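You operate a simulated robot arm through the tools that you are given. There is no shell and no other tool.

You run a simulated robot arm. Do the job below in one go: nothing can be reset, and whatever is moved stays where it is left.

JOB
Seal the bag at MID heat and stand it in the yellow crate.
Fine: the bag under the bar; switch the sealer off; leave the other bags. Set down upright: bag.

It is judged by the outcome, as a careful person would: the job done as asked, and still so three seconds after it is handed in. It fails if anything else is knocked over, pushed out of place, dropped, spilled or broken. Lids that push on must go on centred and level and be pressed home; caps that screw on are set level and turned clockwise until they are tight.

ROBOT AND FRAMES
A 7-joint arm with a fingered hand, fixed in place. Base frame: the origin is at the foot of the arm, x ahead of it, y to its left, z up; the work surface is at about z = 872. Lengths are in mm, angles in degrees, forces in N, time in s.
With the tool pointing down near the work surface it reaches from about 380 to 860 mm from the base axis. Its first joint turns from -143.0 to 143.0 degrees. Payload 3 kg.
The TCP is the grasp point between the finger pads, 26 mm short of the fingertips. In the tool frame z runs along the fingers and y along their closing line. The gripper opens to 148 mm. The gripper's body begins 73 mm behind the TCP. The gripper is a hand of 3 fingers: y runs from the thumb to the fingers, the wrist lies at [0, 0, -229] in the tool frame, and closing takes about 1.5 s.
Orientation is that of the tool frame in the base frame, as a unit quaternion [w, x, y, z]. With the fingers straight down and closing along the base's y, the tool's x points along the base's -x, its y along +y and its z along -z.

CONTROLS
- The arm moves only by the tool apply_moves. Its argument "rows" is a list of rows, each a list of 3 entries, a list of its own where there are three numbers: the shift along the tool's x, y, z in cm, then the turn, a rotation vector about the tool's x, y, z in degrees, then the finger opening in cm, from 0 to 14.8. In form: [[[x, y, z], [wx, wy, wz], hand], ...]. A call has 1 to 20 rows; each row is the pose to reach, as a shift and turn from the pose commanded when the call began, along the tool's axes at that moment. Rows are played at 5 a second. More than 50 mm and 8.6 degrees between two rows, or a gripper value outside its range, and nothing of the call is played. A pose out of reach is approached as far as the arm can. The call stops where the force on the tool passes 50 N (or 10 N more than at its start, if that is more) or the arm is blocked; 0.2 s more then pass. Each finger travels about 153 mm/s and halts on what it meets, pressing with about 31 N; the grip force reading is that of the motor and also rises with nothing between the fingers. The clock runs only during rows and for 0.2 s after the last one: add rows that repeat a pose to give the fingers time. The reply holds the time, the measured pose of the TCP, the force on the tool along the base axes, the opening and the grip force, in the units named above and with some noise, with the torque about the TCP (base axes, N m) and any sound that the robot's microphone picked up, and new pictures: "views" is both (left out), scene, wrist or none.
- Cameras (640 x 400 px; columns grow to the right, rows downward): "scene" is fixed at [50.8, 499, 1543.6]; the picture's right is [-0.52, -0.86, 0.00], its down [-0.55, 0.33, -0.77] and it looks along [0.66, -0.40, -0.64] (base axes); focal length 308 px, centre (320, 200). "wrist" rides on the gripper at [68, -39, -90] in the tool frame; the picture's right is [0.50, 0.87, 0.00], its down [-0.66, 0.38, -0.65] and it looks along [-0.57, 0.33, 0.76] (tool axes); focal length 222 px, centre (320, 200). There is no depth. A picture from a camera that has moved, and an enlarged one, comes with that camera's place and axes in the base frame and with its lens.
- raise_lower(by): slides the trunk up (or, below 0, down) by that many mm; the arm rides with it, the base frame stays. It gives what a move gives, with no picture.
- hand_shape(shape): the hand has 3 fingers and takes this shape, open, in about a second: jaw (thumb against the fingers, like two jaws); tri (thumb and two fingers); tip (a fingertip pinch); poke (one finger out to press); point (the index stretched); flat (the hand flat); cup (the hand cupped); fist (a fist). The gripper value then closes the fingers along that shape, each until it touches; the sizes above hold for jaw. It gives what a move gives, with no picture.
- inspect(camera, box): a new picture of the part [left, top, right, bottom] of that camera's present view, enlarged. The clock stands still meanwhile.
- hand_in(): hands the job in; it is judged then, once.

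Places have to be worked out from the pictures, the camera data and where the tool is seen. Open the gripper and draw the arm clear of the work before you hand the job in, unless the task says otherwise.

The tools are called after "Request:" as a command line: name --argument value ..., lists and objects as JSON in quotes. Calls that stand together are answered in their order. apply_moves: Moves the arm, as the interface text tells. Its arguments: {"type":"object","properties":{"rows":{"type":"array"},"views":{"type":"string","enum":["both","scene","wrist","none"]}},"required":["rows"]} The other tools are called the same way: raise_lower (by) slides the trunk up or down; hand_shape (shape) gives the hand a shape; inspect (camera, box) takes an enlarged picture of a part of a camera's view; hand_in () hands the job in.

At the start:

```text
clock: 0.0
ee_pos: [522.6, 542.4, 1301.7]
ee_rot: [0.0, 0.0, 1.0, 0.0]
contact_force: [0.5, 0.3, 0.7]
torque: [-0.01, 0.0, 0.0]
finger_gap: 147.9
grip_force: 0.0
shape: jaw
trunk travel left (down, up): [-800.0, 90.0]
```

scene: 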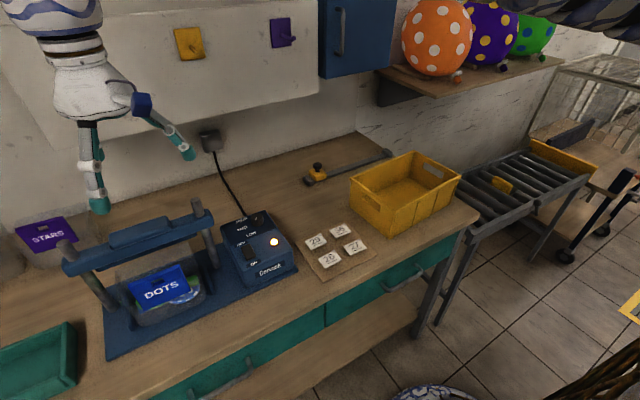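
wrist: 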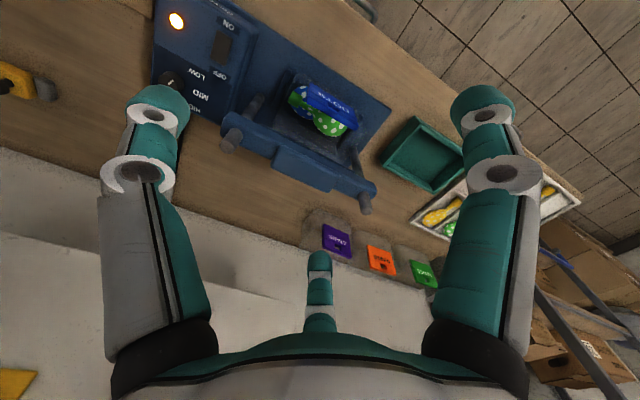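

I see the sealer with a DOTS bag under or near the bar, a control box with a dial (HIGH/MID/LOW) and an ON/OFF switch, and the yellow crate. I'll enlarge these parts first.

Request:
inspect --camera "scene" --box '[220, 195, 310, 290]'

Request:
inspect --camera "scene" --box '[50, 190, 230, 350]'

Request:
inspect --camera "wrist" --box '[140, 0, 400, 220]'

Request:
inspect --camera "scene" --box '[300, 130, 480, 280]'

```text
4.21 times, centred on (265, 242) of scene
camera zoom: at [50.8, 499.0, 1543.6], right [-0.52, -0.86, 0.0], down [-0.55, 0.33, -0.77], along [0.66, -0.4, -0.64], focal length 1299 px, centre (552, 21)
```

zoom: 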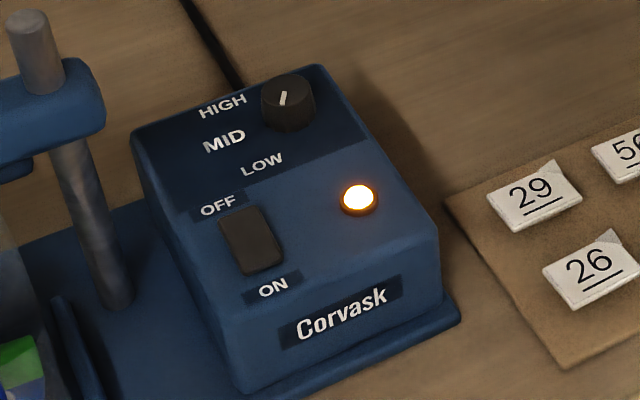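

```text
2.50 times, centred on (140, 270) of scene
camera zoom: at [50.8, 499.0, 1543.6], right [-0.52, -0.86, 0.0], down [-0.55, 0.33, -0.77], along [0.66, -0.4, -0.64], focal length 771 px, centre (770, 25)
```

zoom: 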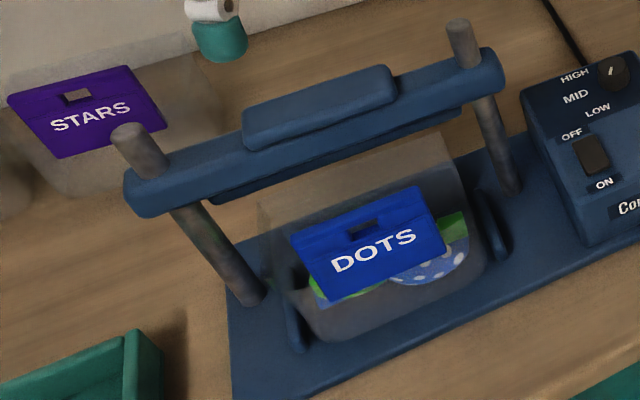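

```text
1.82 times, centred on (270, 110) of wrist
camera zoom: at [454.7, 504.1, 1390.9], right [-0.5, 0.87, 0.0], down [0.66, 0.38, 0.65], along [0.57, 0.33, -0.76], focal length 404 px, centre (411, 364)
```

zoom: 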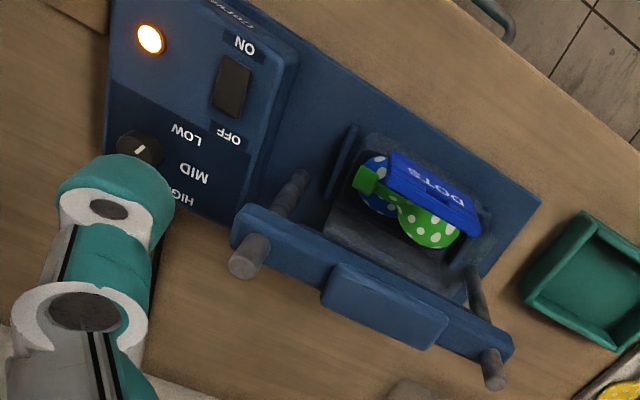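

```text
2.67 times, centred on (390, 205) of scene
camera zoom: at [50.8, 499.0, 1543.6], right [-0.52, -0.86, 0.0], down [-0.55, 0.33, -0.77], along [0.66, -0.4, -0.64], focal length 823 px, centre (133, 187)
```

zoom: 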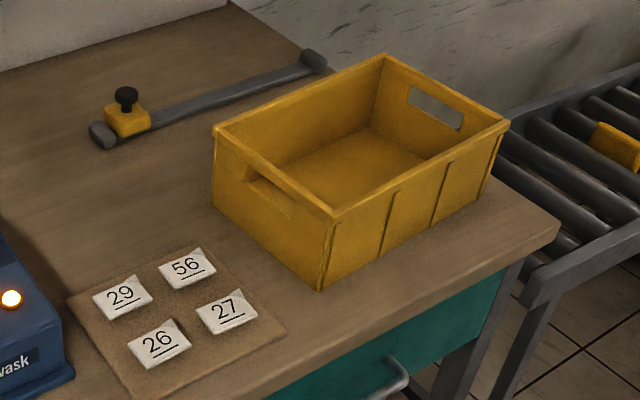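

The lamp is lit, the knob's pointer needs a closer look, and the bag stands below and in front of the bar. I triangulate the knob near (673, 326, 956), the posts near x 645 at y 466 and 713, and the bag header near (560, 589, 981). I'll draw the hand back and down for a closer wrist view.

Request:
apply_moves --rows '[[[4, 0, 3], [0, 0, 0], 14.8], [[8, 0, 6], [0, 0, 0], 14.8], [[12, 0, 9], [0, 0, 0], 14.8], [[12.2, 0, 12], [0, 0, 0], 14.8], [[12.2, 0, 12], [0, 0, 0], 14.8]]'

```text
clock: 1.2
ee_pos: [400.4, 543.2, 1180.3]
ee_rot: [0.0, 0.0, 1.0, 0.001]
contact_force: [-0.9, 0.2, 0.4]
torque: [0.0, -0.02, -0.01]
finger_gap: 147.8
grip_force: 0.0
shape: jaw
trunk travel left (down, up): [-800.0, 90.0]
camera wrist: at [333.4, 504.2, 1269.7], right [-0.5, 0.87, 0.0], down [0.66, 0.38, 0.65], along [0.57, 0.33, -0.76], focal length 222 px, centre (320, 200)
```

scene: 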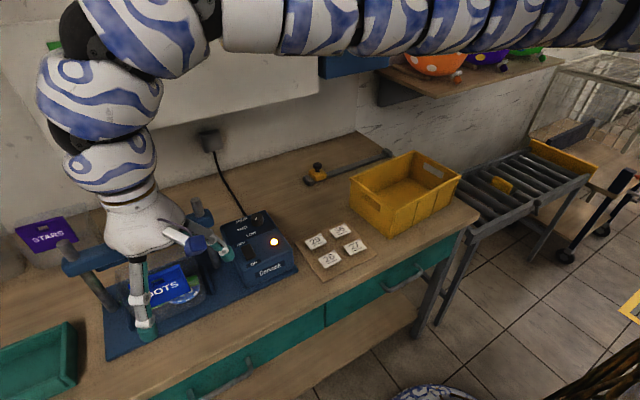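
wrist: 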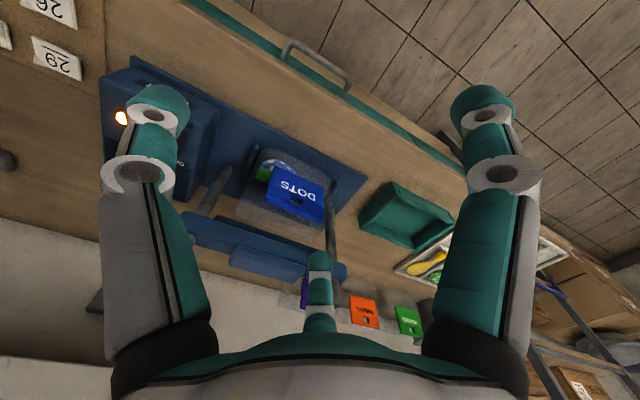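

The wrist view now shows the bag and bar closer up; I'll enlarge it.

Request:
inspect --camera "wrist" --box '[180, 130, 370, 290]'

Request:
inspect --camera "wrist" --box '[280, 170, 580, 370]'

Request:
inspect --camera "scene" --box '[230, 205, 300, 260]'

```text
2.50 times, centred on (275, 210) of wrist
camera zoom: at [333.4, 504.2, 1269.7], right [-0.5, 0.87, 0.0], down [0.66, 0.38, 0.65], along [0.57, 0.33, -0.76], focal length 555 px, centre (432, 175)
```

zoom: 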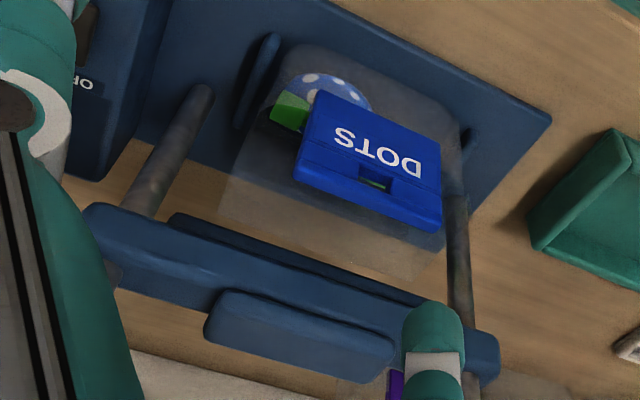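

```text
2.00 times, centred on (430, 270) of wrist
camera zoom: at [333.4, 504.2, 1269.7], right [-0.5, 0.87, 0.0], down [0.66, 0.38, 0.65], along [0.57, 0.33, -0.76], focal length 444 px, centre (100, 60)
```

zoom: 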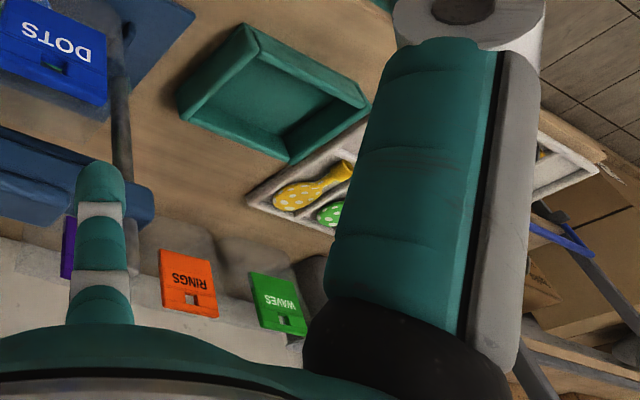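

```text
7.27 times, centred on (265, 232) of scene
camera zoom: at [50.8, 499.0, 1543.6], right [-0.52, -0.86, 0.0], down [-0.55, 0.33, -0.77], along [0.66, -0.4, -0.64], focal length 2244 px, centre (720, -36)
```

zoom: 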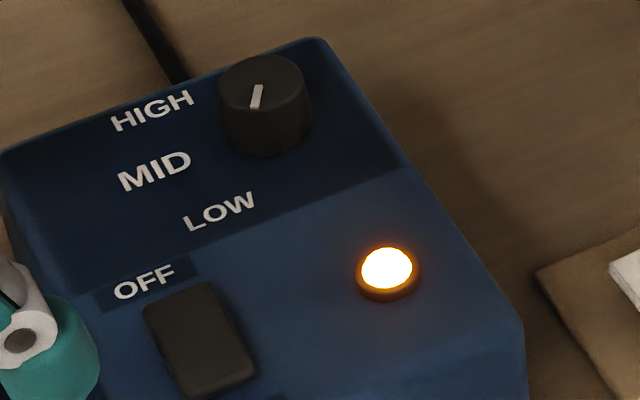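

The pointer looks to be on LOW: the mark runs from the knob's centre toward the LOW label, and I work out LOW at about 135°, MID at 90° and HIGH at 45° around the knob. Before going near it, I'll close the hand in free air to learn where the fingers go.

Request:
apply_moves --rows '[[[0, 0, 0], [0, 0, 0], 10], [[0, 0, 0], [0, 0, 0], 6], [[0, 0, 0], [0, 0, 0], 3.4], [[0, 0, 0], [0, 0, 0], 3.4], [[0, 0, 0], [0, 0, 0], 3.4], [[0, 0, 0], [0, 0, 0], 3.4]]'

```text
clock: 2.6
ee_pos: [400.9, 543.8, 1181.1]
ee_rot: [0.0, 0.0, 1.0, -0.001]
contact_force: [-0.2, -1.2, 0.1]
torque: [0.01, 0.01, 0.04]
finger_gap: 34.2
grip_force: 0.0
shape: jaw
trunk travel left (down, up): [-800.0, 90.0]
camera wrist: at [333.8, 504.3, 1269.7], right [-0.5, 0.87, 0.0], down [0.66, 0.38, 0.65], along [0.57, 0.33, -0.76], focal length 222 px, centre (320, 200)
```

scene: 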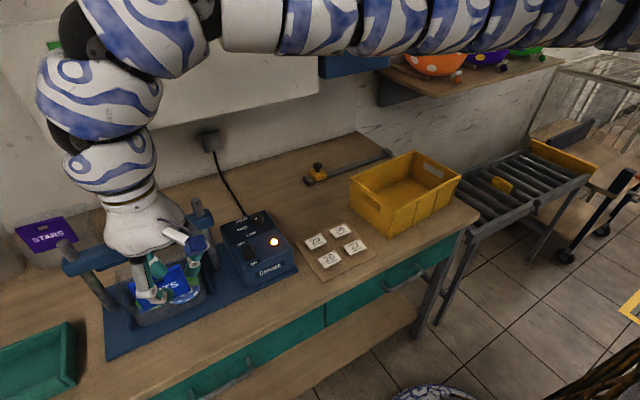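
wrist: 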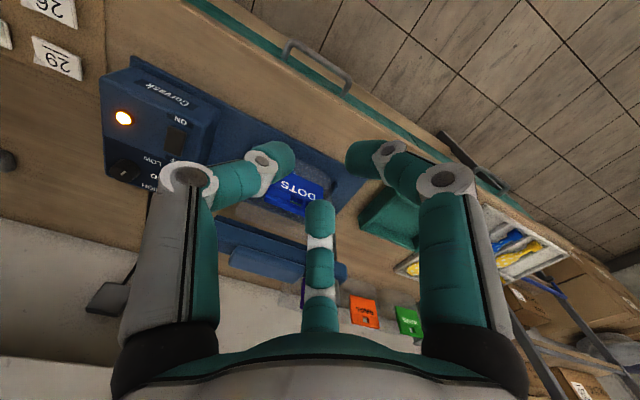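

In jaw shape the thumb is at tool x≈0 and the two fingers at x≈±25, which is poor for a round knob. I'll look at the "tri" shape instead.

Request:
hand_shape --shape "tri"

Request:
apply_moves --rows '[[[0, 0, 0], [0, 0, 0], 4], [[0, 0, 0], [0, 0, 0], 4], [[0, 0, 0], [0, 0, 0], 4], [[0, 0, 0], [0, 0, 0], 4], [[0, 0, 0], [0, 0, 0], 4]]'

```text
clock: 3.5
ee_pos: [399.8, 543.9, 1179.9]
ee_rot: [0.001, 0.0, 1.0, 0.0]
contact_force: [-0.7, 0.2, 0.0]
torque: [0.06, 0.0, 0.02]
finger_gap: 147.4
grip_force: 0.0
shape: tri
trunk travel left (down, up): [-800.0, 90.0]
```

```text
clock: 4.7
ee_pos: [400.5, 543.3, 1180.2]
ee_rot: [0.0, 0.0, 1.0, 0.001]
contact_force: [0.3, -0.2, -0.4]
torque: [0.0, 0.01, 0.01]
finger_gap: 40.5
grip_force: 0.1
shape: tri
trunk travel left (down, up): [-800.0, 90.0]
camera wrist: at [333.7, 504.3, 1269.8], right [-0.5, 0.87, 0.0], down [0.66, 0.38, 0.65], along [0.57, 0.33, -0.76], focal length 222 px, centre (320, 200)
```

scene: 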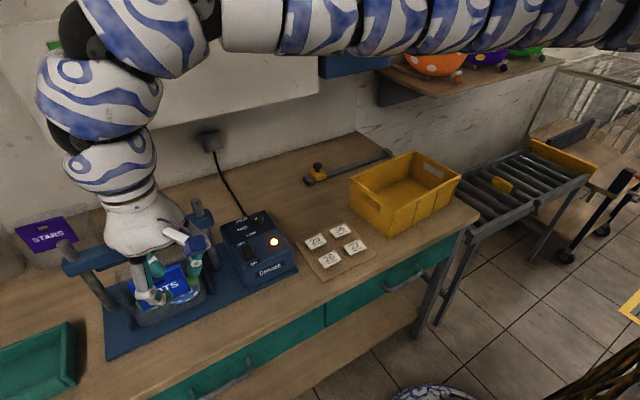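
wrist: 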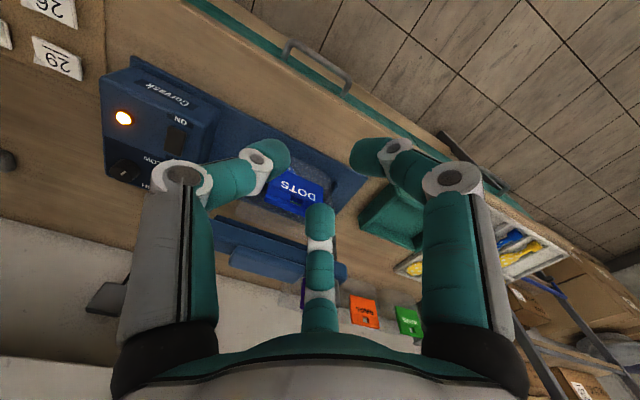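

Tri looks much the same at this opening; I'll close it further to see whether the fingers converge, and take a closer look.

Request:
apply_moves --rows '[[[0, 0, 0], [0, 0, 0], 1.5], [[0, 0, 0], [0, 0, 0], 1.5], [[0, 0, 0], [0, 0, 0], 1.5], [[0, 0, 0], [0, 0, 0], 1.5]]' --views "wrist"

Request:
hand_shape --shape "tip"

Request:
apply_moves --rows '[[[0, 0, 0], [0, 0, 0], 4], [[0, 0, 0], [0, 0, 0], 4], [[0, 0, 0], [0, 0, 0], 4], [[0, 0, 0], [0, 0, 0], 4], [[0, 0, 0], [0, 0, 0], 4]]' --views "wrist"

Request:
hand_shape --shape "poke"

Request:
apply_moves --rows '[[[0, 0, 0], [0, 0, 0], 0], [[0, 0, 0], [0, 0, 0], 0], [[0, 0, 0], [0, 0, 0], 0], [[0, 0, 0], [0, 0, 0], 0], [[0, 0, 0], [0, 0, 0], 0]]' --views "wrist"

```text
clock: 5.7
ee_pos: [401.5, 543.7, 1179.1]
ee_rot: [0.0, 0.0, 1.0, 0.0]
contact_force: [-0.2, 0.0, -0.8]
torque: [0.01, 0.0, 0.03]
finger_gap: 15.4
grip_force: 0.2
shape: tri
trunk travel left (down, up): [-800.0, 90.0]
camera wrist: at [333.7, 504.3, 1269.7], right [-0.5, 0.87, 0.0], down [0.66, 0.38, 0.65], along [0.57, 0.33, -0.76], focal length 222 px, centre (320, 200)
```

wrist: 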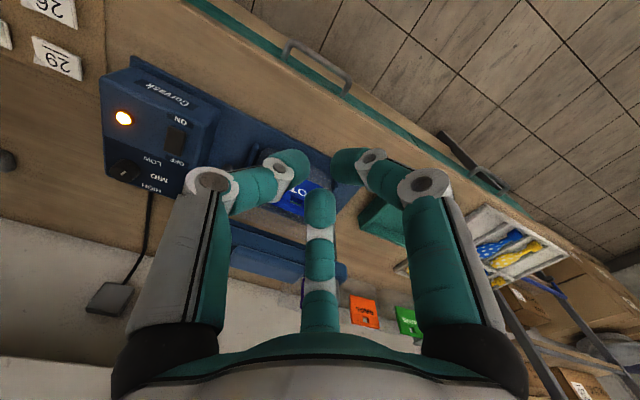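

```text
clock: 6.6
ee_pos: [400.9, 543.7, 1180.6]
ee_rot: [0.0, 0.0, 1.0, 0.0]
contact_force: [-0.1, -0.1, -0.5]
torque: [-0.01, 0.0, -0.03]
finger_gap: 147.8
grip_force: 0.0
shape: tip
trunk travel left (down, up): [-800.0, 90.0]
```

```text
clock: 7.8
ee_pos: [401.0, 543.8, 1180.7]
ee_rot: [0.0, 0.0, 1.0, -0.001]
contact_force: [0.3, -0.1, 0.2]
torque: [0.0, 0.02, 0.0]
finger_gap: 40.4
grip_force: 0.1
shape: tip
trunk travel left (down, up): [-800.0, 90.0]
camera wrist: at [333.8, 504.3, 1269.7], right [-0.5, 0.87, 0.0], down [0.66, 0.38, 0.65], along [0.57, 0.33, -0.76], focal length 222 px, centre (320, 200)
```

wrist: 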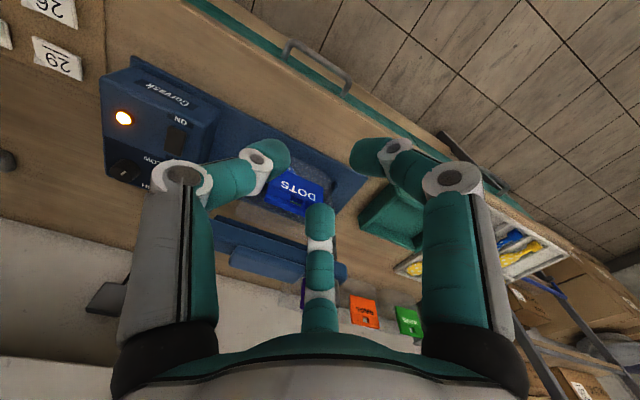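

```text
clock: 8.7
ee_pos: [401.3, 543.0, 1180.5]
ee_rot: [0.0, 0.0, 1.0, 0.0]
contact_force: [-0.4, 0.0, -0.8]
torque: [-0.01, 0.03, 0.0]
finger_gap: 0.0
grip_force: 0.1
shape: poke
trunk travel left (down, up): [-800.0, 90.0]
```

```text
clock: 9.9
ee_pos: [400.9, 544.8, 1179.4]
ee_rot: [0.0, 0.0, 1.0, 0.0]
contact_force: [-0.1, 0.8, 0.2]
torque: [-0.01, -0.03, -0.02]
finger_gap: 0.0
grip_force: 30.8
shape: jaw
trunk travel left (down, up): [-800.0, 90.0]
camera wrist: at [333.8, 504.3, 1269.7], right [-0.5, 0.87, 0.0], down [0.66, 0.38, 0.65], along [0.57, 0.33, -0.76], focal length 222 px, centre (320, 200)
```

wrist: 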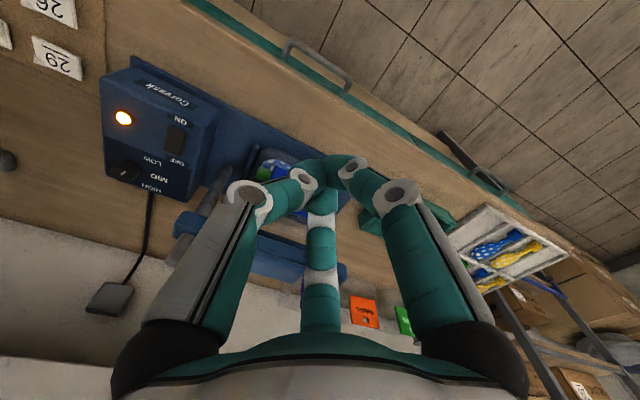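

The three fingers act as a three-jaw chuck that converges on the tool axis, which is good for the knob; fully closed they make a neat presser. I'll go above the control box, opened to 8 cm, to look at the knob closely.

Request:
apply_moves --rows '[[[-3, -3, 0], [0, 0, 0], 4], [[-6, -6, 0], [0, 0, 0], 8], [[-9, -9, 0], [0, 0, 0], 8], [[-12, -12, 0], [0, 0, 0], 8], [[-15, -15.3, 0], [0, 0, 0], 8], [[-18, -18.4, 0], [0, 0, 0], 8], [[-21, -21.4, 0], [0, 0, 0], 8], [[-23.9, -24.4, 2], [0, 0, 0], 8], [[-23.9, -24.4, 6], [0, 0, 0], 8], [[-23.9, -24.4, 9], [0, 0, 0], 8], [[-23.9, -24.4, 12], [0, 0, 0], 8], [[-23.9, -24.4, 12], [0, 0, 0], 8]]'

Request:
inspect --camera "wrist" --box '[220, 60, 420, 260]'

```text
clock: 12.5
ee_pos: [638.3, 296.6, 1061.4]
ee_rot: [0.0, 0.0, 1.0, 0.0]
contact_force: [0.1, -0.6, -0.7]
torque: [-0.03, 0.02, 0.0]
finger_gap: 76.8
grip_force: 0.0
shape: jaw
out of reach, approached as far as the arm can: row 6, 7
trunk travel left (down, up): [-800.0, 90.0]
camera wrist: at [571.1, 258.1, 1150.0], right [-0.5, 0.87, 0.0], down [0.66, 0.38, 0.65], along [0.57, 0.33, -0.76], focal length 222 px, centre (320, 200)
```

scene: 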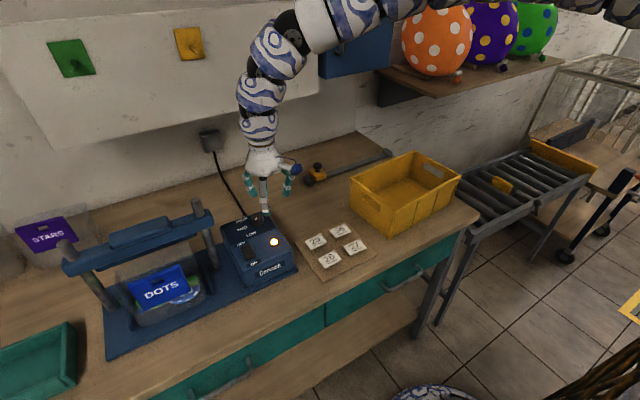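
wrist: 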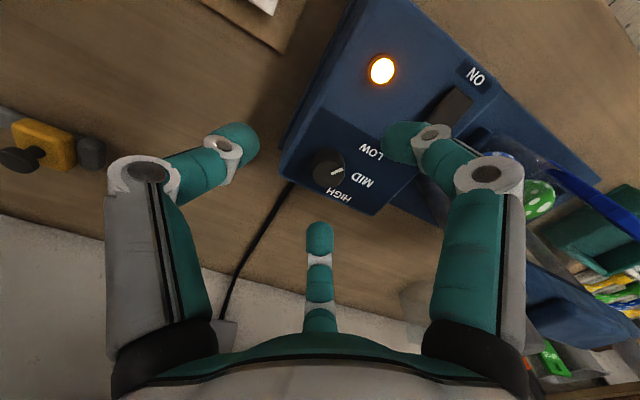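

```text
2.00 times, centred on (320, 160) of wrist
camera zoom: at [571.1, 258.1, 1150.0], right [-0.5, 0.87, 0.0], down [0.66, 0.38, 0.65], along [0.57, 0.33, -0.76], focal length 444 px, centre (320, 280)
```

zoom: 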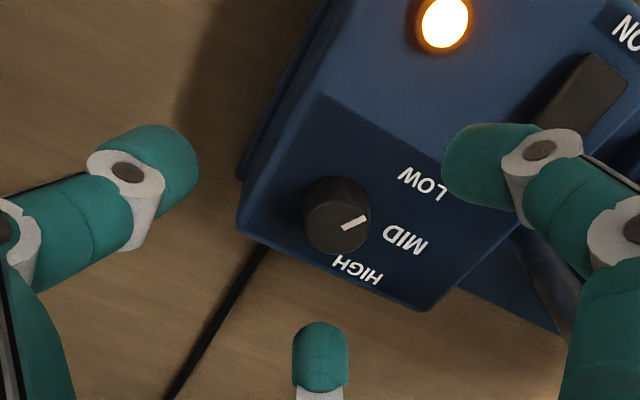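

Mark runs from the knob's centre to its rim toward LOW (about 140°), so LOW is set; knob top centre triangulates to about (671, 325, 967). I'll centre over it and lower partway, checking alignment.

Request:
apply_moves --rows '[[[-3.2, 2.8, 0], [0, 0, 0], 8], [[-3.2, 2.8, 3], [0, 0, 0], 8], [[-3.2, 2.8, 5], [0, 0, 0], 8], [[-3.2, 2.8, 5], [0, 0, 0], 8]]'

Request:
inspect --camera "wrist" --box '[220, 100, 420, 260]'

Request:
inspect --camera "scene" --box '[220, 140, 310, 260]'

```text
clock: 13.5
ee_pos: [670.3, 325.8, 1011.2]
ee_rot: [-0.001, 0.0, 1.0, 0.001]
contact_force: [-0.1, 0.2, -0.8]
torque: [-0.02, -0.01, 0.02]
finger_gap: 76.9
grip_force: 0.1
shape: jaw
trunk travel left (down, up): [-800.0, 90.0]
camera wrist: at [603.0, 287.2, 1100.0], right [-0.5, 0.87, 0.0], down [0.66, 0.38, 0.65], along [0.57, 0.33, -0.76], focal length 222 px, centre (320, 200)
```

scene: 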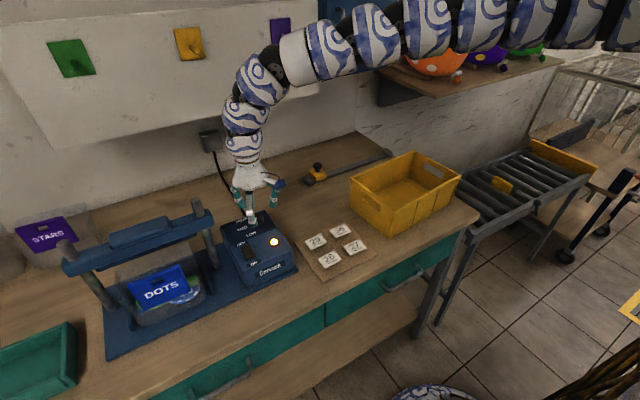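
wrist: 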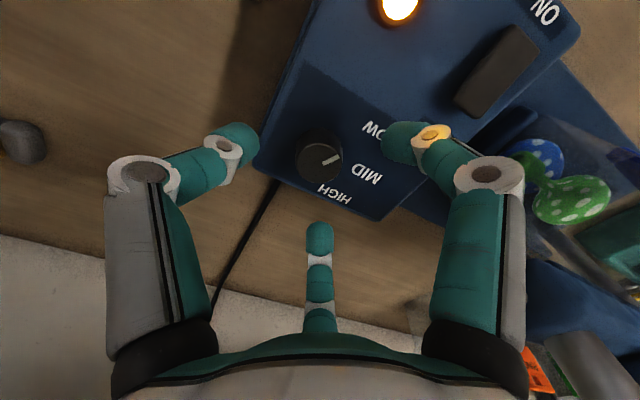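

```text
2.50 times, centred on (320, 180) of wrist
camera zoom: at [603.0, 287.2, 1100.0], right [-0.5, 0.87, 0.0], down [0.66, 0.38, 0.65], along [0.57, 0.33, -0.76], focal length 555 px, centre (320, 250)
```

zoom: 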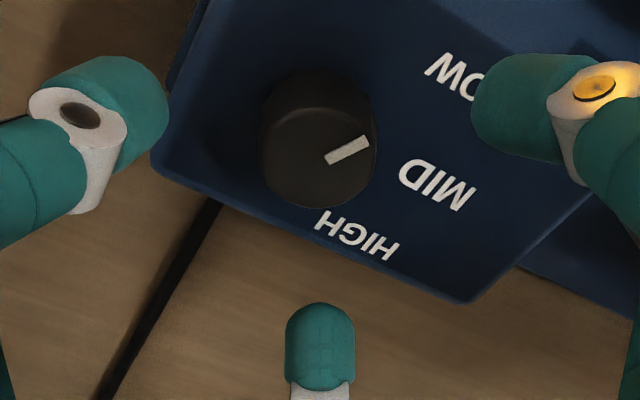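

```text
3.33 times, centred on (265, 200) of scene
camera zoom: at [50.8, 499.0, 1543.6], right [-0.52, -0.86, 0.0], down [-0.55, 0.33, -0.77], along [0.66, -0.4, -0.64], focal length 1028 px, centre (503, 200)
```

zoom: 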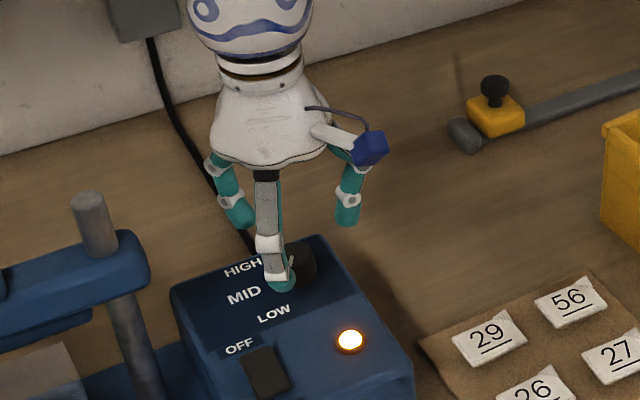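

Knob is nearly under the tool axis; refined centre (673.5, 327), top ~968. I'll nudge 3 mm, lower so the tips are about 15 mm below the knob's top, and close.

Request:
apply_moves --rows '[[[-0.27, 0.12, 0], [0, 0, 0], 8], [[-0.27, 0.12, 1.5], [0, 0, 0], 8], [[-0.27, 0.12, 2.5], [0, 0, 0], 8], [[-0.27, 0.12, 3.0], [0, 0, 0], 8], [[-0.27, 0.12, 3.0], [0, 0, 0], 8]]'

Request:
inspect --camera "wrist" --box '[220, 100, 420, 260]'

Request:
inspect --camera "scene" --box '[220, 160, 310, 260]'

```text
clock: 14.7
ee_pos: [673.7, 329.0, 981.4]
ee_rot: [0.0, 0.001, 1.0, 0.0]
contact_force: [-0.1, 0.3, 0.4]
torque: [0.02, 0.01, -0.02]
finger_gap: 76.7
grip_force: 0.0
shape: jaw
trunk travel left (down, up): [-800.0, 90.0]
camera wrist: at [606.5, 288.5, 1070.5], right [-0.5, 0.87, 0.0], down [0.66, 0.38, 0.65], along [0.57, 0.33, -0.76], focal length 222 px, centre (320, 200)
```

scene: 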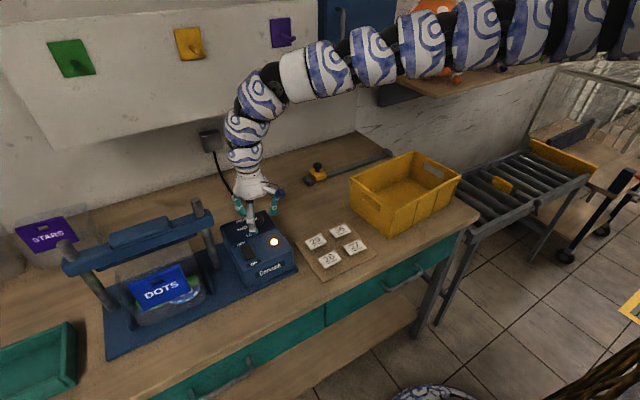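
wrist: 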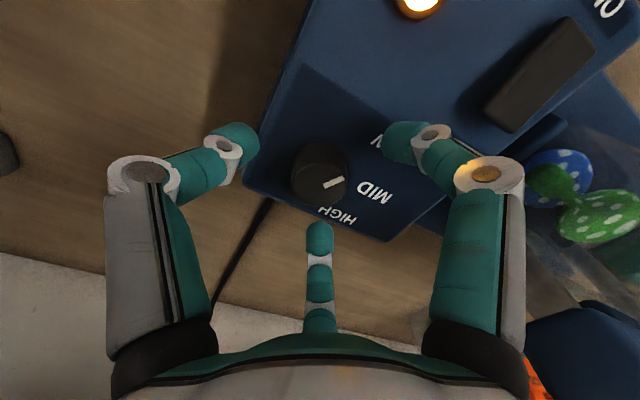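

```text
2.50 times, centred on (320, 180) of wrist
camera zoom: at [606.5, 288.5, 1070.5], right [-0.5, 0.87, 0.0], down [0.66, 0.38, 0.65], along [0.57, 0.33, -0.76], focal length 555 px, centre (320, 250)
```

zoom: 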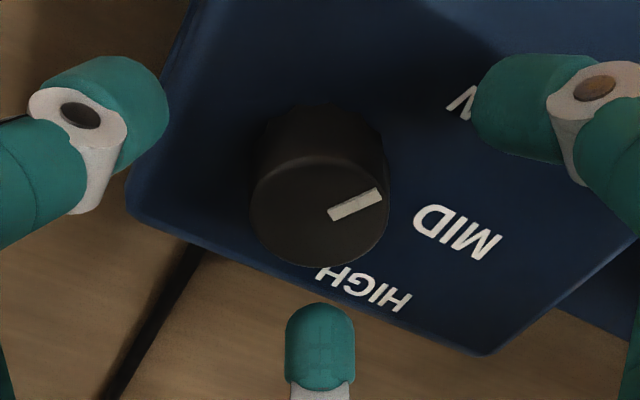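

```text
4.00 times, centred on (265, 210) of scene
camera zoom: at [50.8, 499.0, 1543.6], right [-0.52, -0.86, 0.0], down [-0.55, 0.33, -0.77], along [0.66, -0.4, -0.64], focal length 1234 px, centre (540, 160)
```

zoom: 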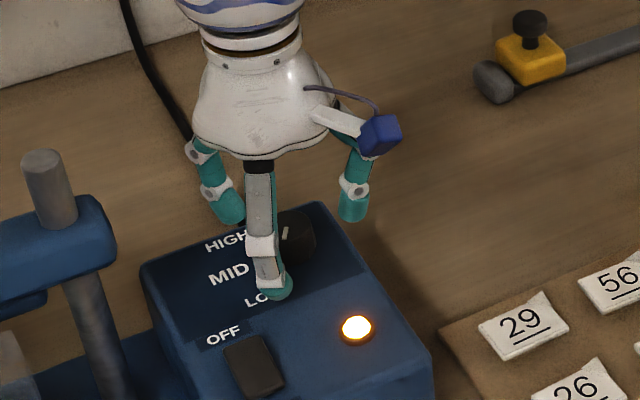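

The knob sits centred between the fingers. I'll close onto it.

Request:
apply_moves --rows '[[[0, 0, 0], [0, 0, 0], 6], [[0, 0, 0], [0, 0, 0], 4.5], [[0, 0, 0], [0, 0, 0], 3.5], [[0, 0, 0], [0, 0, 0], 2.6], [[0, 0, 0], [0, 0, 0], 2.6], [[0, 0, 0], [0, 0, 0], 2.6]]'

Request:
inspect --camera "wrist" --box '[220, 100, 420, 260]'

```text
clock: 16.1
ee_pos: [672.7, 327.4, 980.8]
ee_rot: [-0.001, 0.001, 1.0, 0.0]
contact_force: [1.3, -0.4, -4.1]
torque: [-0.01, 0.05, -0.01]
finger_gap: 27.7
grip_force: 30.7
shape: tri
trunk travel left (down, up): [-800.0, 90.0]
camera wrist: at [606.7, 288.6, 1070.2], right [-0.5, 0.87, 0.0], down [0.66, 0.38, 0.65], along [0.57, 0.33, -0.76], focal length 222 px, centre (320, 200)
```

scene: 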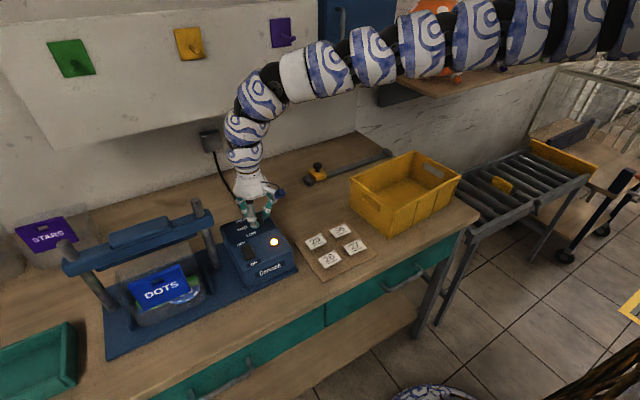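
wrist: 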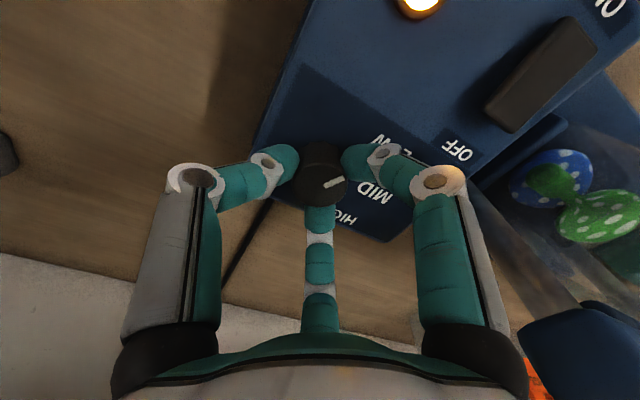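

```text
2.50 times, centred on (320, 180) of wrist
camera zoom: at [606.7, 288.6, 1070.2], right [-0.5, 0.87, 0.0], down [0.66, 0.38, 0.65], along [0.57, 0.33, -0.76], focal length 555 px, centre (320, 250)
```

zoom: 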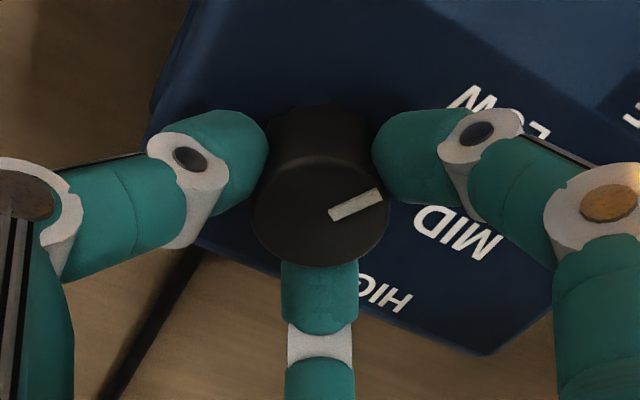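

The knob is held firmly in a three-finger grip. I'll turn it clockwise (seen from above) by about 45° toward MID and look.

Request:
apply_moves --rows '[[[0, 0, 0], [0, 0, 8], 2.2], [[0, 0, 0], [0, 0, 16], 2.2], [[0, 0, 0], [0, 0, 24], 2.2], [[0, 0, 0], [0, 0, 32], 2.2], [[0, 0, 0], [0, 0, 40], 2.2], [[0, 0, 0], [0, 0, 45], 2.2], [[0, 0, 0], [0, 0, 45], 2.2], [[0, 0, 0], [0, 0, 45], 2.2]]'

Request:
inspect --camera "wrist" --box '[220, 100, 420, 260]'

```text
clock: 17.9
ee_pos: [673.6, 328.2, 980.7]
ee_rot: [0.0, 0.383, 0.924, 0.0]
contact_force: [1.3, -7.9, -8.0]
torque: [-0.21, -0.02, 0.04]
finger_gap: 27.6
grip_force: 31.0
shape: tri
trunk travel left (down, up): [-800.0, 90.0]
camera wrist: at [599.1, 347.7, 1070.4], right [0.26, 0.97, 0.0], down [0.73, -0.2, 0.65], along [0.63, -0.17, -0.76], focal length 222 px, centre (320, 200)
```

scene: 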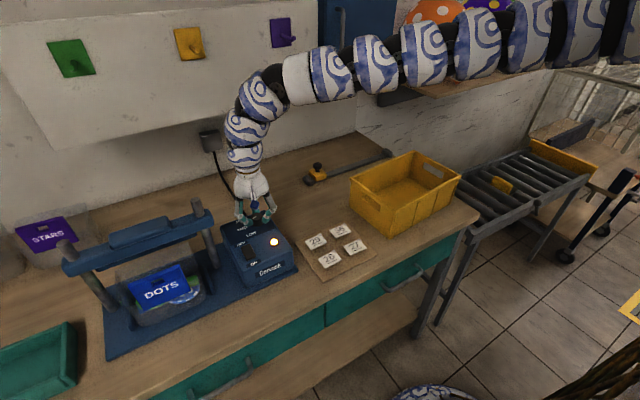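
wrist: 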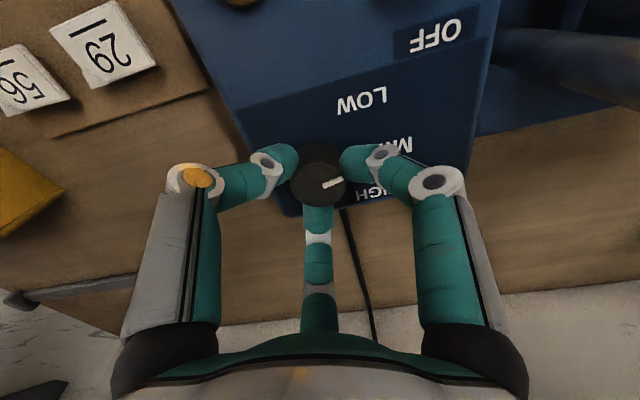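

```text
2.50 times, centred on (320, 180) of wrist
camera zoom: at [599.1, 347.7, 1070.4], right [0.26, 0.97, 0.0], down [0.73, -0.2, 0.65], along [0.63, -0.17, -0.76], focal length 555 px, centre (320, 250)
```

zoom: 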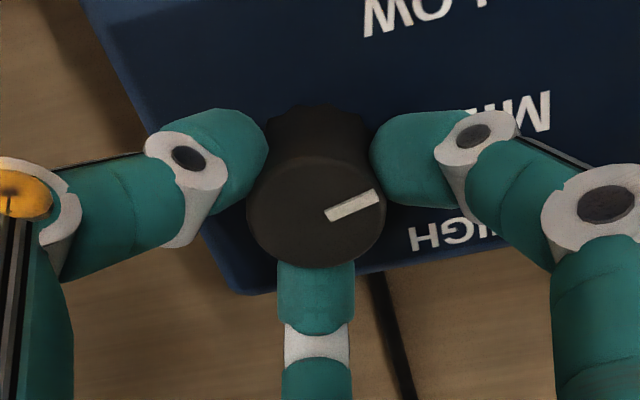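

The knob turned with the hand. I'll open, lift away and check where the mark points relative to MID.

Request:
apply_moves --rows '[[[0, 0, 0], [0, 0, 0], 4], [[0, 0, 0], [0, 0, 0], 6], [[0, 0, 0], [0, 0, 0], 8], [[0, 0, 0], [0, 0, 0], 8], [[0, 0, -3], [0, 0, 0], 8], [[0, 0, -6], [0, 0, 0], 8], [[1.5, 0, -9], [0, 0, 0], 8], [[3, 0, -12], [0, 0, 0], 8], [[3, 0, -12], [0, 0, 0], 8]]'

Request:
inspect --camera "wrist" --box '[240, 80, 420, 220]'

Request:
inspect --camera "scene" --box '[225, 200, 285, 240]'

```text
clock: 19.9
ee_pos: [653.0, 350.9, 1102.0]
ee_rot: [0.0, 0.382, 0.924, -0.001]
contact_force: [0.0, -0.8, 0.6]
torque: [-0.01, 0.01, 0.01]
finger_gap: 76.4
grip_force: 0.0
shape: jaw
trunk travel left (down, up): [-800.0, 90.0]
camera wrist: at [578.0, 370.2, 1190.2], right [0.26, 0.97, 0.0], down [0.73, -0.19, 0.65], along [0.63, -0.17, -0.76], focal length 222 px, centre (320, 200)
```

scene: 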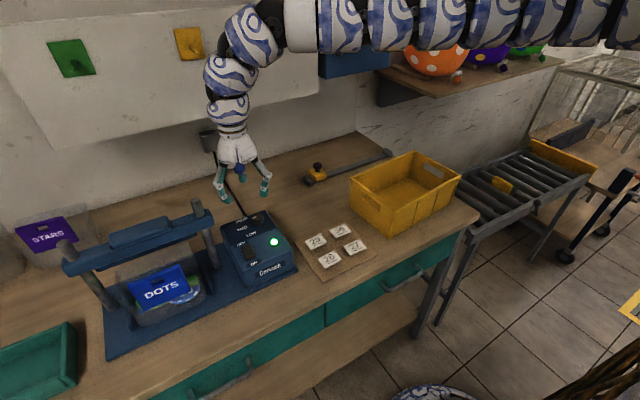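
wrist: 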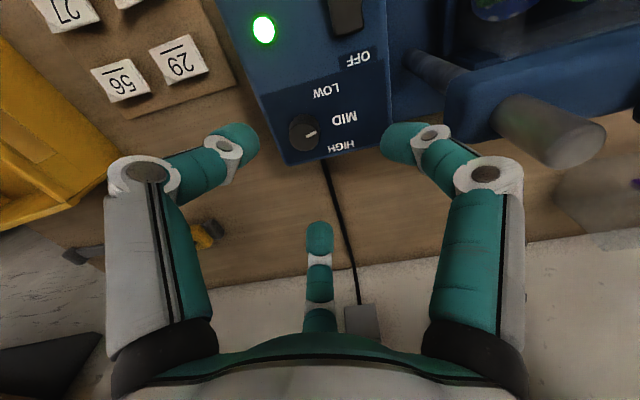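

```text
2.86 times, centred on (330, 150) of wrist
camera zoom: at [578.0, 370.2, 1190.2], right [0.26, 0.97, 0.0], down [0.73, -0.19, 0.65], along [0.63, -0.17, -0.76], focal length 635 px, centre (291, 343)
```

zoom: 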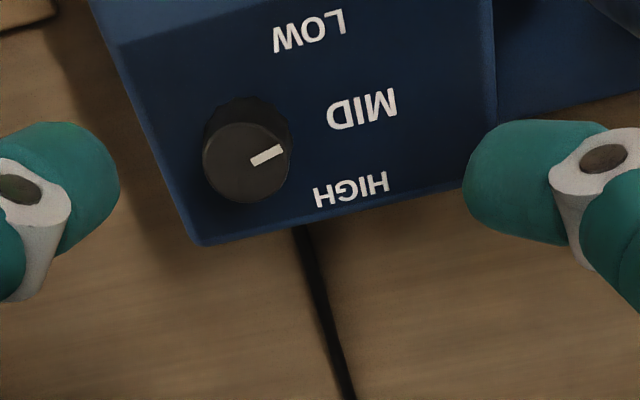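

```text
10.00 times, centred on (255, 220) of scene
camera zoom: at [50.8, 499.0, 1543.6], right [-0.52, -0.86, 0.0], down [-0.55, 0.33, -0.77], along [0.66, -0.4, -0.64], focal length 3086 px, centre (970, 0)
```

zoom: 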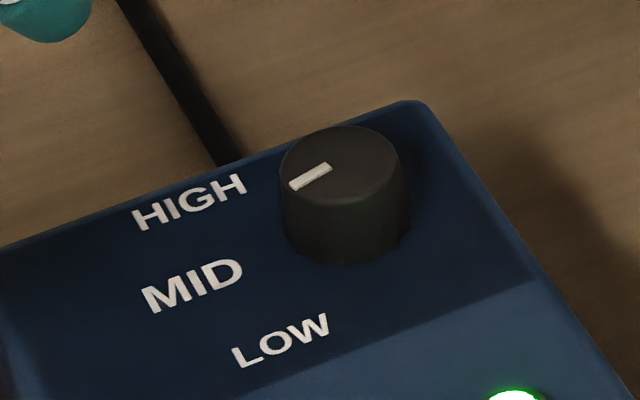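

The lamp has gone green and the mark points close to MID (about 100° against the label's ~88°). I'll go back to the same grip and turn it another 10° so it lies squarely on MID.

Request:
apply_moves --rows '[[[-1.5, 0, 3], [0, 0, 0], 8], [[-3, 0, 6], [0, 0, 0], 8], [[-3, 0, 9], [0, 0, 0], 8], [[-3, 0, 12], [0, 0, 0], 8], [[-3, 0, 12], [0, 0, 0], 6], [[-3, 0, 12], [0, 0, 0], 4], [[-3, 0, 12], [0, 0, 0], 2.4], [[-3, 0, 12], [0, 0, 0], 2.4], [[-3, 0, 12], [0, 0, 0], 2.4], [[-3, 0, 12], [0, 0, 5], 2.4], [[-3, 0, 12], [0, 0, 11], 2.4], [[-3, 0, 12], [0, 0, 11], 2.4], [[-3, 0, 12], [0, 0, 11], 5], [[-3, 0, 12], [0, 0, 11], 8], [[-3, 0, 12], [0, 0, 11], 8], [[-3, 0, 9], [0, 0, 8], 8], [[-3, 0, 6], [0, 0, 4], 8], [[-1.5, 0, 3], [0, 0, 0], 8], [[0, 0, 0], [0, 0, 0], 8], [[0, 0, 0], [0, 0, 0], 8]]'

Request:
inspect --camera "wrist" --box '[200, 0, 420, 180]'

Request:
inspect --camera "scene" --box '[225, 200, 305, 280]'

```text
clock: 24.1
ee_pos: [652.4, 350.7, 1102.9]
ee_rot: [-0.001, 0.382, 0.924, 0.0]
contact_force: [-0.4, -0.5, -0.5]
torque: [-0.02, -0.01, -0.02]
finger_gap: 76.5
grip_force: 0.0
shape: jaw
trunk travel left (down, up): [-800.0, 90.0]
camera wrist: at [578.1, 369.4, 1192.7], right [0.26, 0.97, 0.0], down [0.73, -0.2, 0.65], along [0.63, -0.17, -0.76], focal length 222 px, centre (320, 200)
```

scene: 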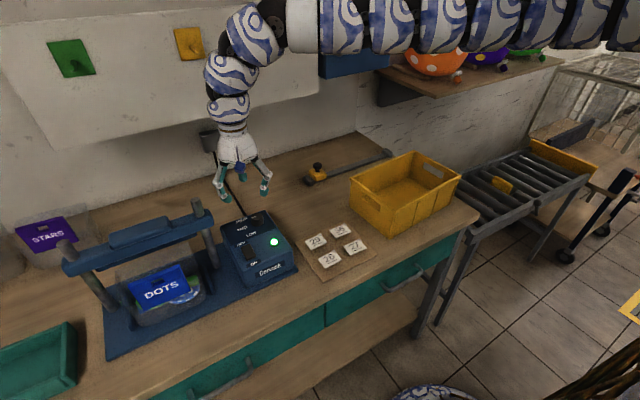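
wrist: 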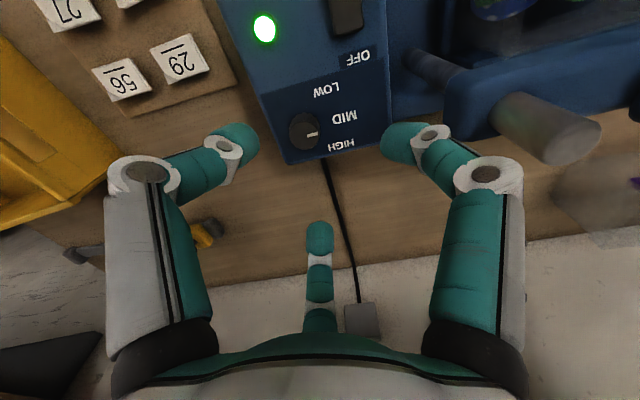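

```text
2.22 times, centred on (310, 90) of wrist
camera zoom: at [578.1, 369.4, 1192.7], right [0.26, 0.97, 0.0], down [0.73, -0.2, 0.65], along [0.63, -0.17, -0.76], focal length 494 px, centre (342, 444)
```

zoom: 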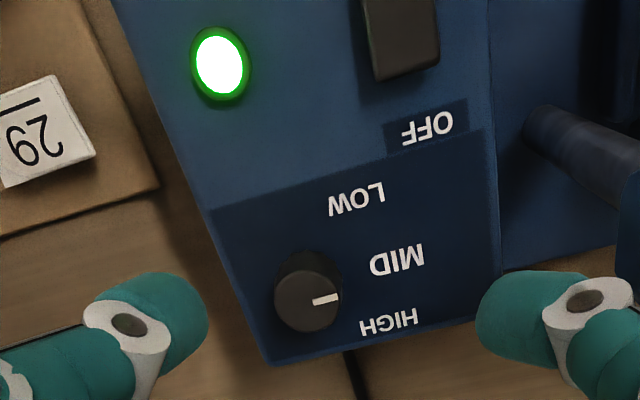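

```text
5.00 times, centred on (265, 240) of scene
camera zoom: at [50.8, 499.0, 1543.6], right [-0.52, -0.86, 0.0], down [-0.55, 0.33, -0.77], along [0.66, -0.4, -0.64], focal length 1543 px, centre (595, 0)
```

zoom: 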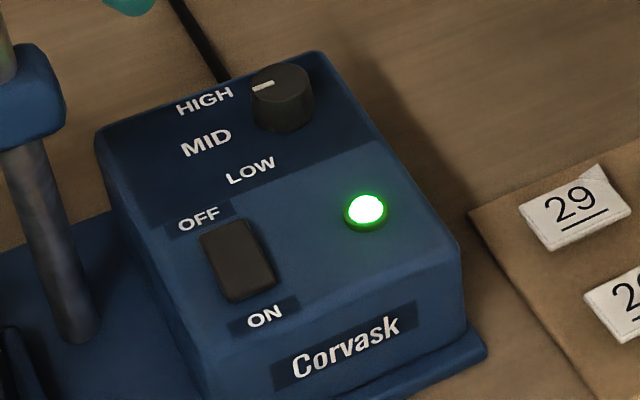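

The mark now points along +y, squarely at MID, and the lamp is green. Next I want a low front view of the bag, bar and film before pressing, so I'll move back to the front and undo the 45° turn.

Request:
apply_moves --rows '[[[3, 0, -4.8], [0, 0, -5], 8], [[7, -0.4, -4.8], [0, 0, -10], 8], [[11, -0.8, -4.8], [0, 0, -15], 8], [[15, -1.2, -4.8], [0, 0, -20], 8], [[19, -1.6, -4.8], [0, 0, -26], 8], [[23, -2, -4.8], [0, 0, -32], 8], [[27, -2.5, -4.8], [0, 0, -38], 8], [[30, -2.8, -4.8], [0, 0, -42], 8], [[32.6, -3, -4.8], [0, 0, -45], 8], [[32.6, -3, -4.8], [0, 0, -45], 8]]' --views "none"

Request:
apply_moves --rows '[[[0, 0, 3], [0, -7, 0], 8], [[0, 0, 6], [0, -14, 0], 8], [[0, 0, 9], [0, -21, 0], 8], [[0, 0, 12], [0, -28, 0], 8], [[0, 0, 12], [0, -32, 0], 8], [[0, 0, 12], [0, -32, 0], 8]]'

```text
refused: row 1 steps farther than a row can; nothing moved
```

```text
clock: 25.5
ee_pos: [651.8, 349.8, 983.8]
ee_rot: [0.255, 0.367, 0.888, -0.104]
contact_force: [1.3, 0.8, 10.7]
torque: [0.32, -0.02, 0.01]
finger_gap: 72.9
grip_force: 0.1
shape: jaw
trunk travel left (down, up): [-800.0, 90.0]
camera wrist: at [550.0, 396.8, 1022.6], right [0.31, 0.91, -0.26], down [0.41, 0.12, 0.9], along [0.86, -0.39, -0.34], focal length 222 px, centre (320, 200)
```

scene: 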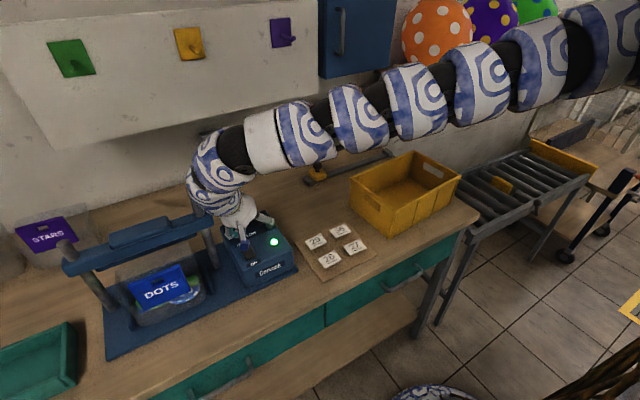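
wrist: 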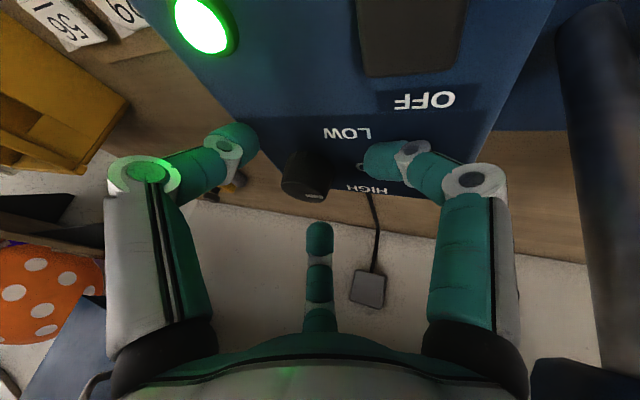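

My first call was refused (a row too long) and the second ran over the control box, so the hand came down there and a finger rests lightly (about 11 N) on the box. I'll lift straight up and undo the tilt, and I'll keep dependent moves separate from now on.

Request:
apply_moves --rows '[[[-1.06, 0, -1.7], [0, 0, 0], 8], [[-3.18, 0, -5.1], [0, 0, 0], 8], [[-5.3, 0, -8.5], [0, 0, 0], 8], [[-6.36, 0, -10.2], [0, 8, 0], 8], [[-6.36, 0, -10.2], [0, 16, 0], 8], [[-6.36, 0, -10.2], [0, 24, 0], 8], [[-6.36, 0, -10.2], [0, 32, 0], 8], [[-6.36, 0, -10.2], [0, 32, 0], 8]]'

Request:
inspect --camera "scene" --box '[225, 200, 305, 280]'

Request:
inspect --camera "wrist" --box '[200, 0, 420, 180]'

```text
clock: 27.3
ee_pos: [650.9, 350.5, 1100.7]
ee_rot: [-0.001, 0.382, 0.924, 0.0]
contact_force: [0.2, 0.0, 0.3]
torque: [-0.01, 0.05, 0.01]
finger_gap: 76.5
grip_force: 0.1
shape: jaw
trunk travel left (down, up): [-800.0, 90.0]
camera wrist: at [576.8, 370.0, 1190.5], right [0.26, 0.97, 0.0], down [0.73, -0.2, 0.65], along [0.63, -0.17, -0.76], focal length 222 px, centre (320, 200)
```

scene: 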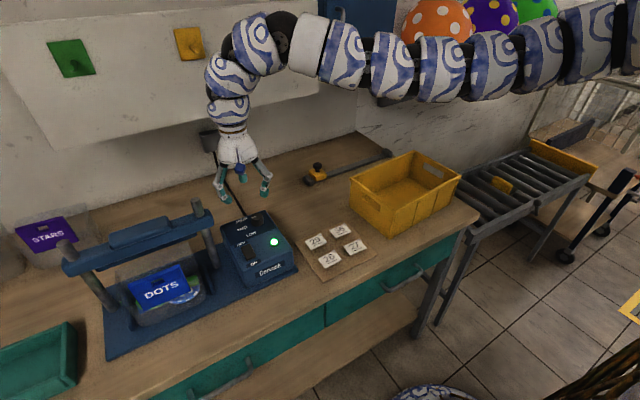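
wrist: 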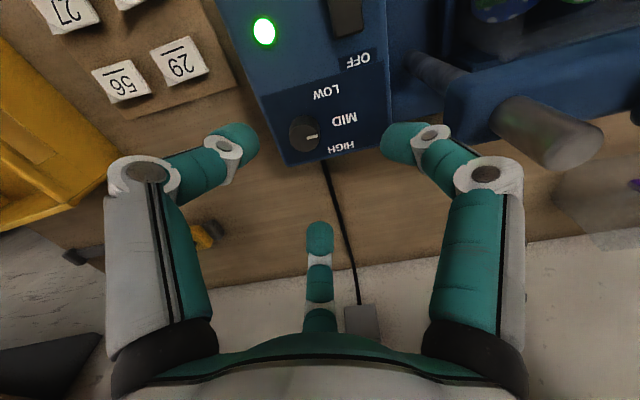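

```text
5.00 times, centred on (265, 240) of scene
camera zoom: at [50.8, 499.0, 1543.6], right [-0.52, -0.86, 0.0], down [-0.55, 0.33, -0.77], along [0.66, -0.4, -0.64], focal length 1543 px, centre (595, 0)
```

zoom: 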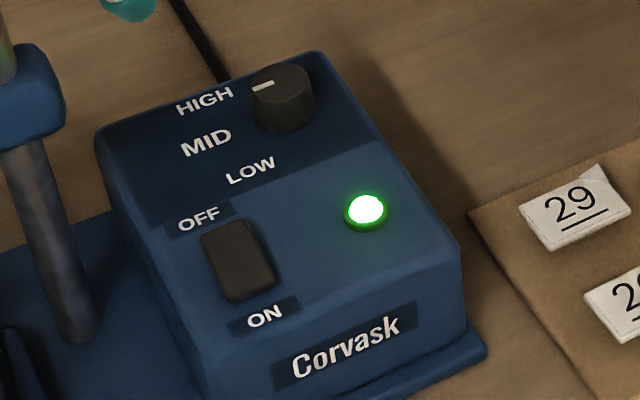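

```text
2.22 times, centred on (310, 90) of wrist
camera zoom: at [576.8, 370.0, 1190.5], right [0.26, 0.97, 0.0], down [0.73, -0.2, 0.65], along [0.63, -0.17, -0.76], focal length 494 px, centre (342, 444)
```

zoom: 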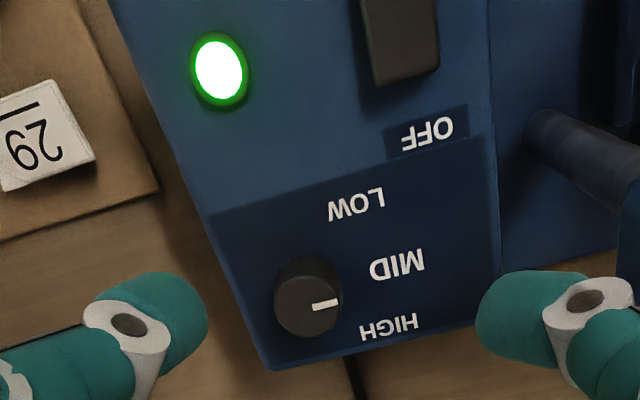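

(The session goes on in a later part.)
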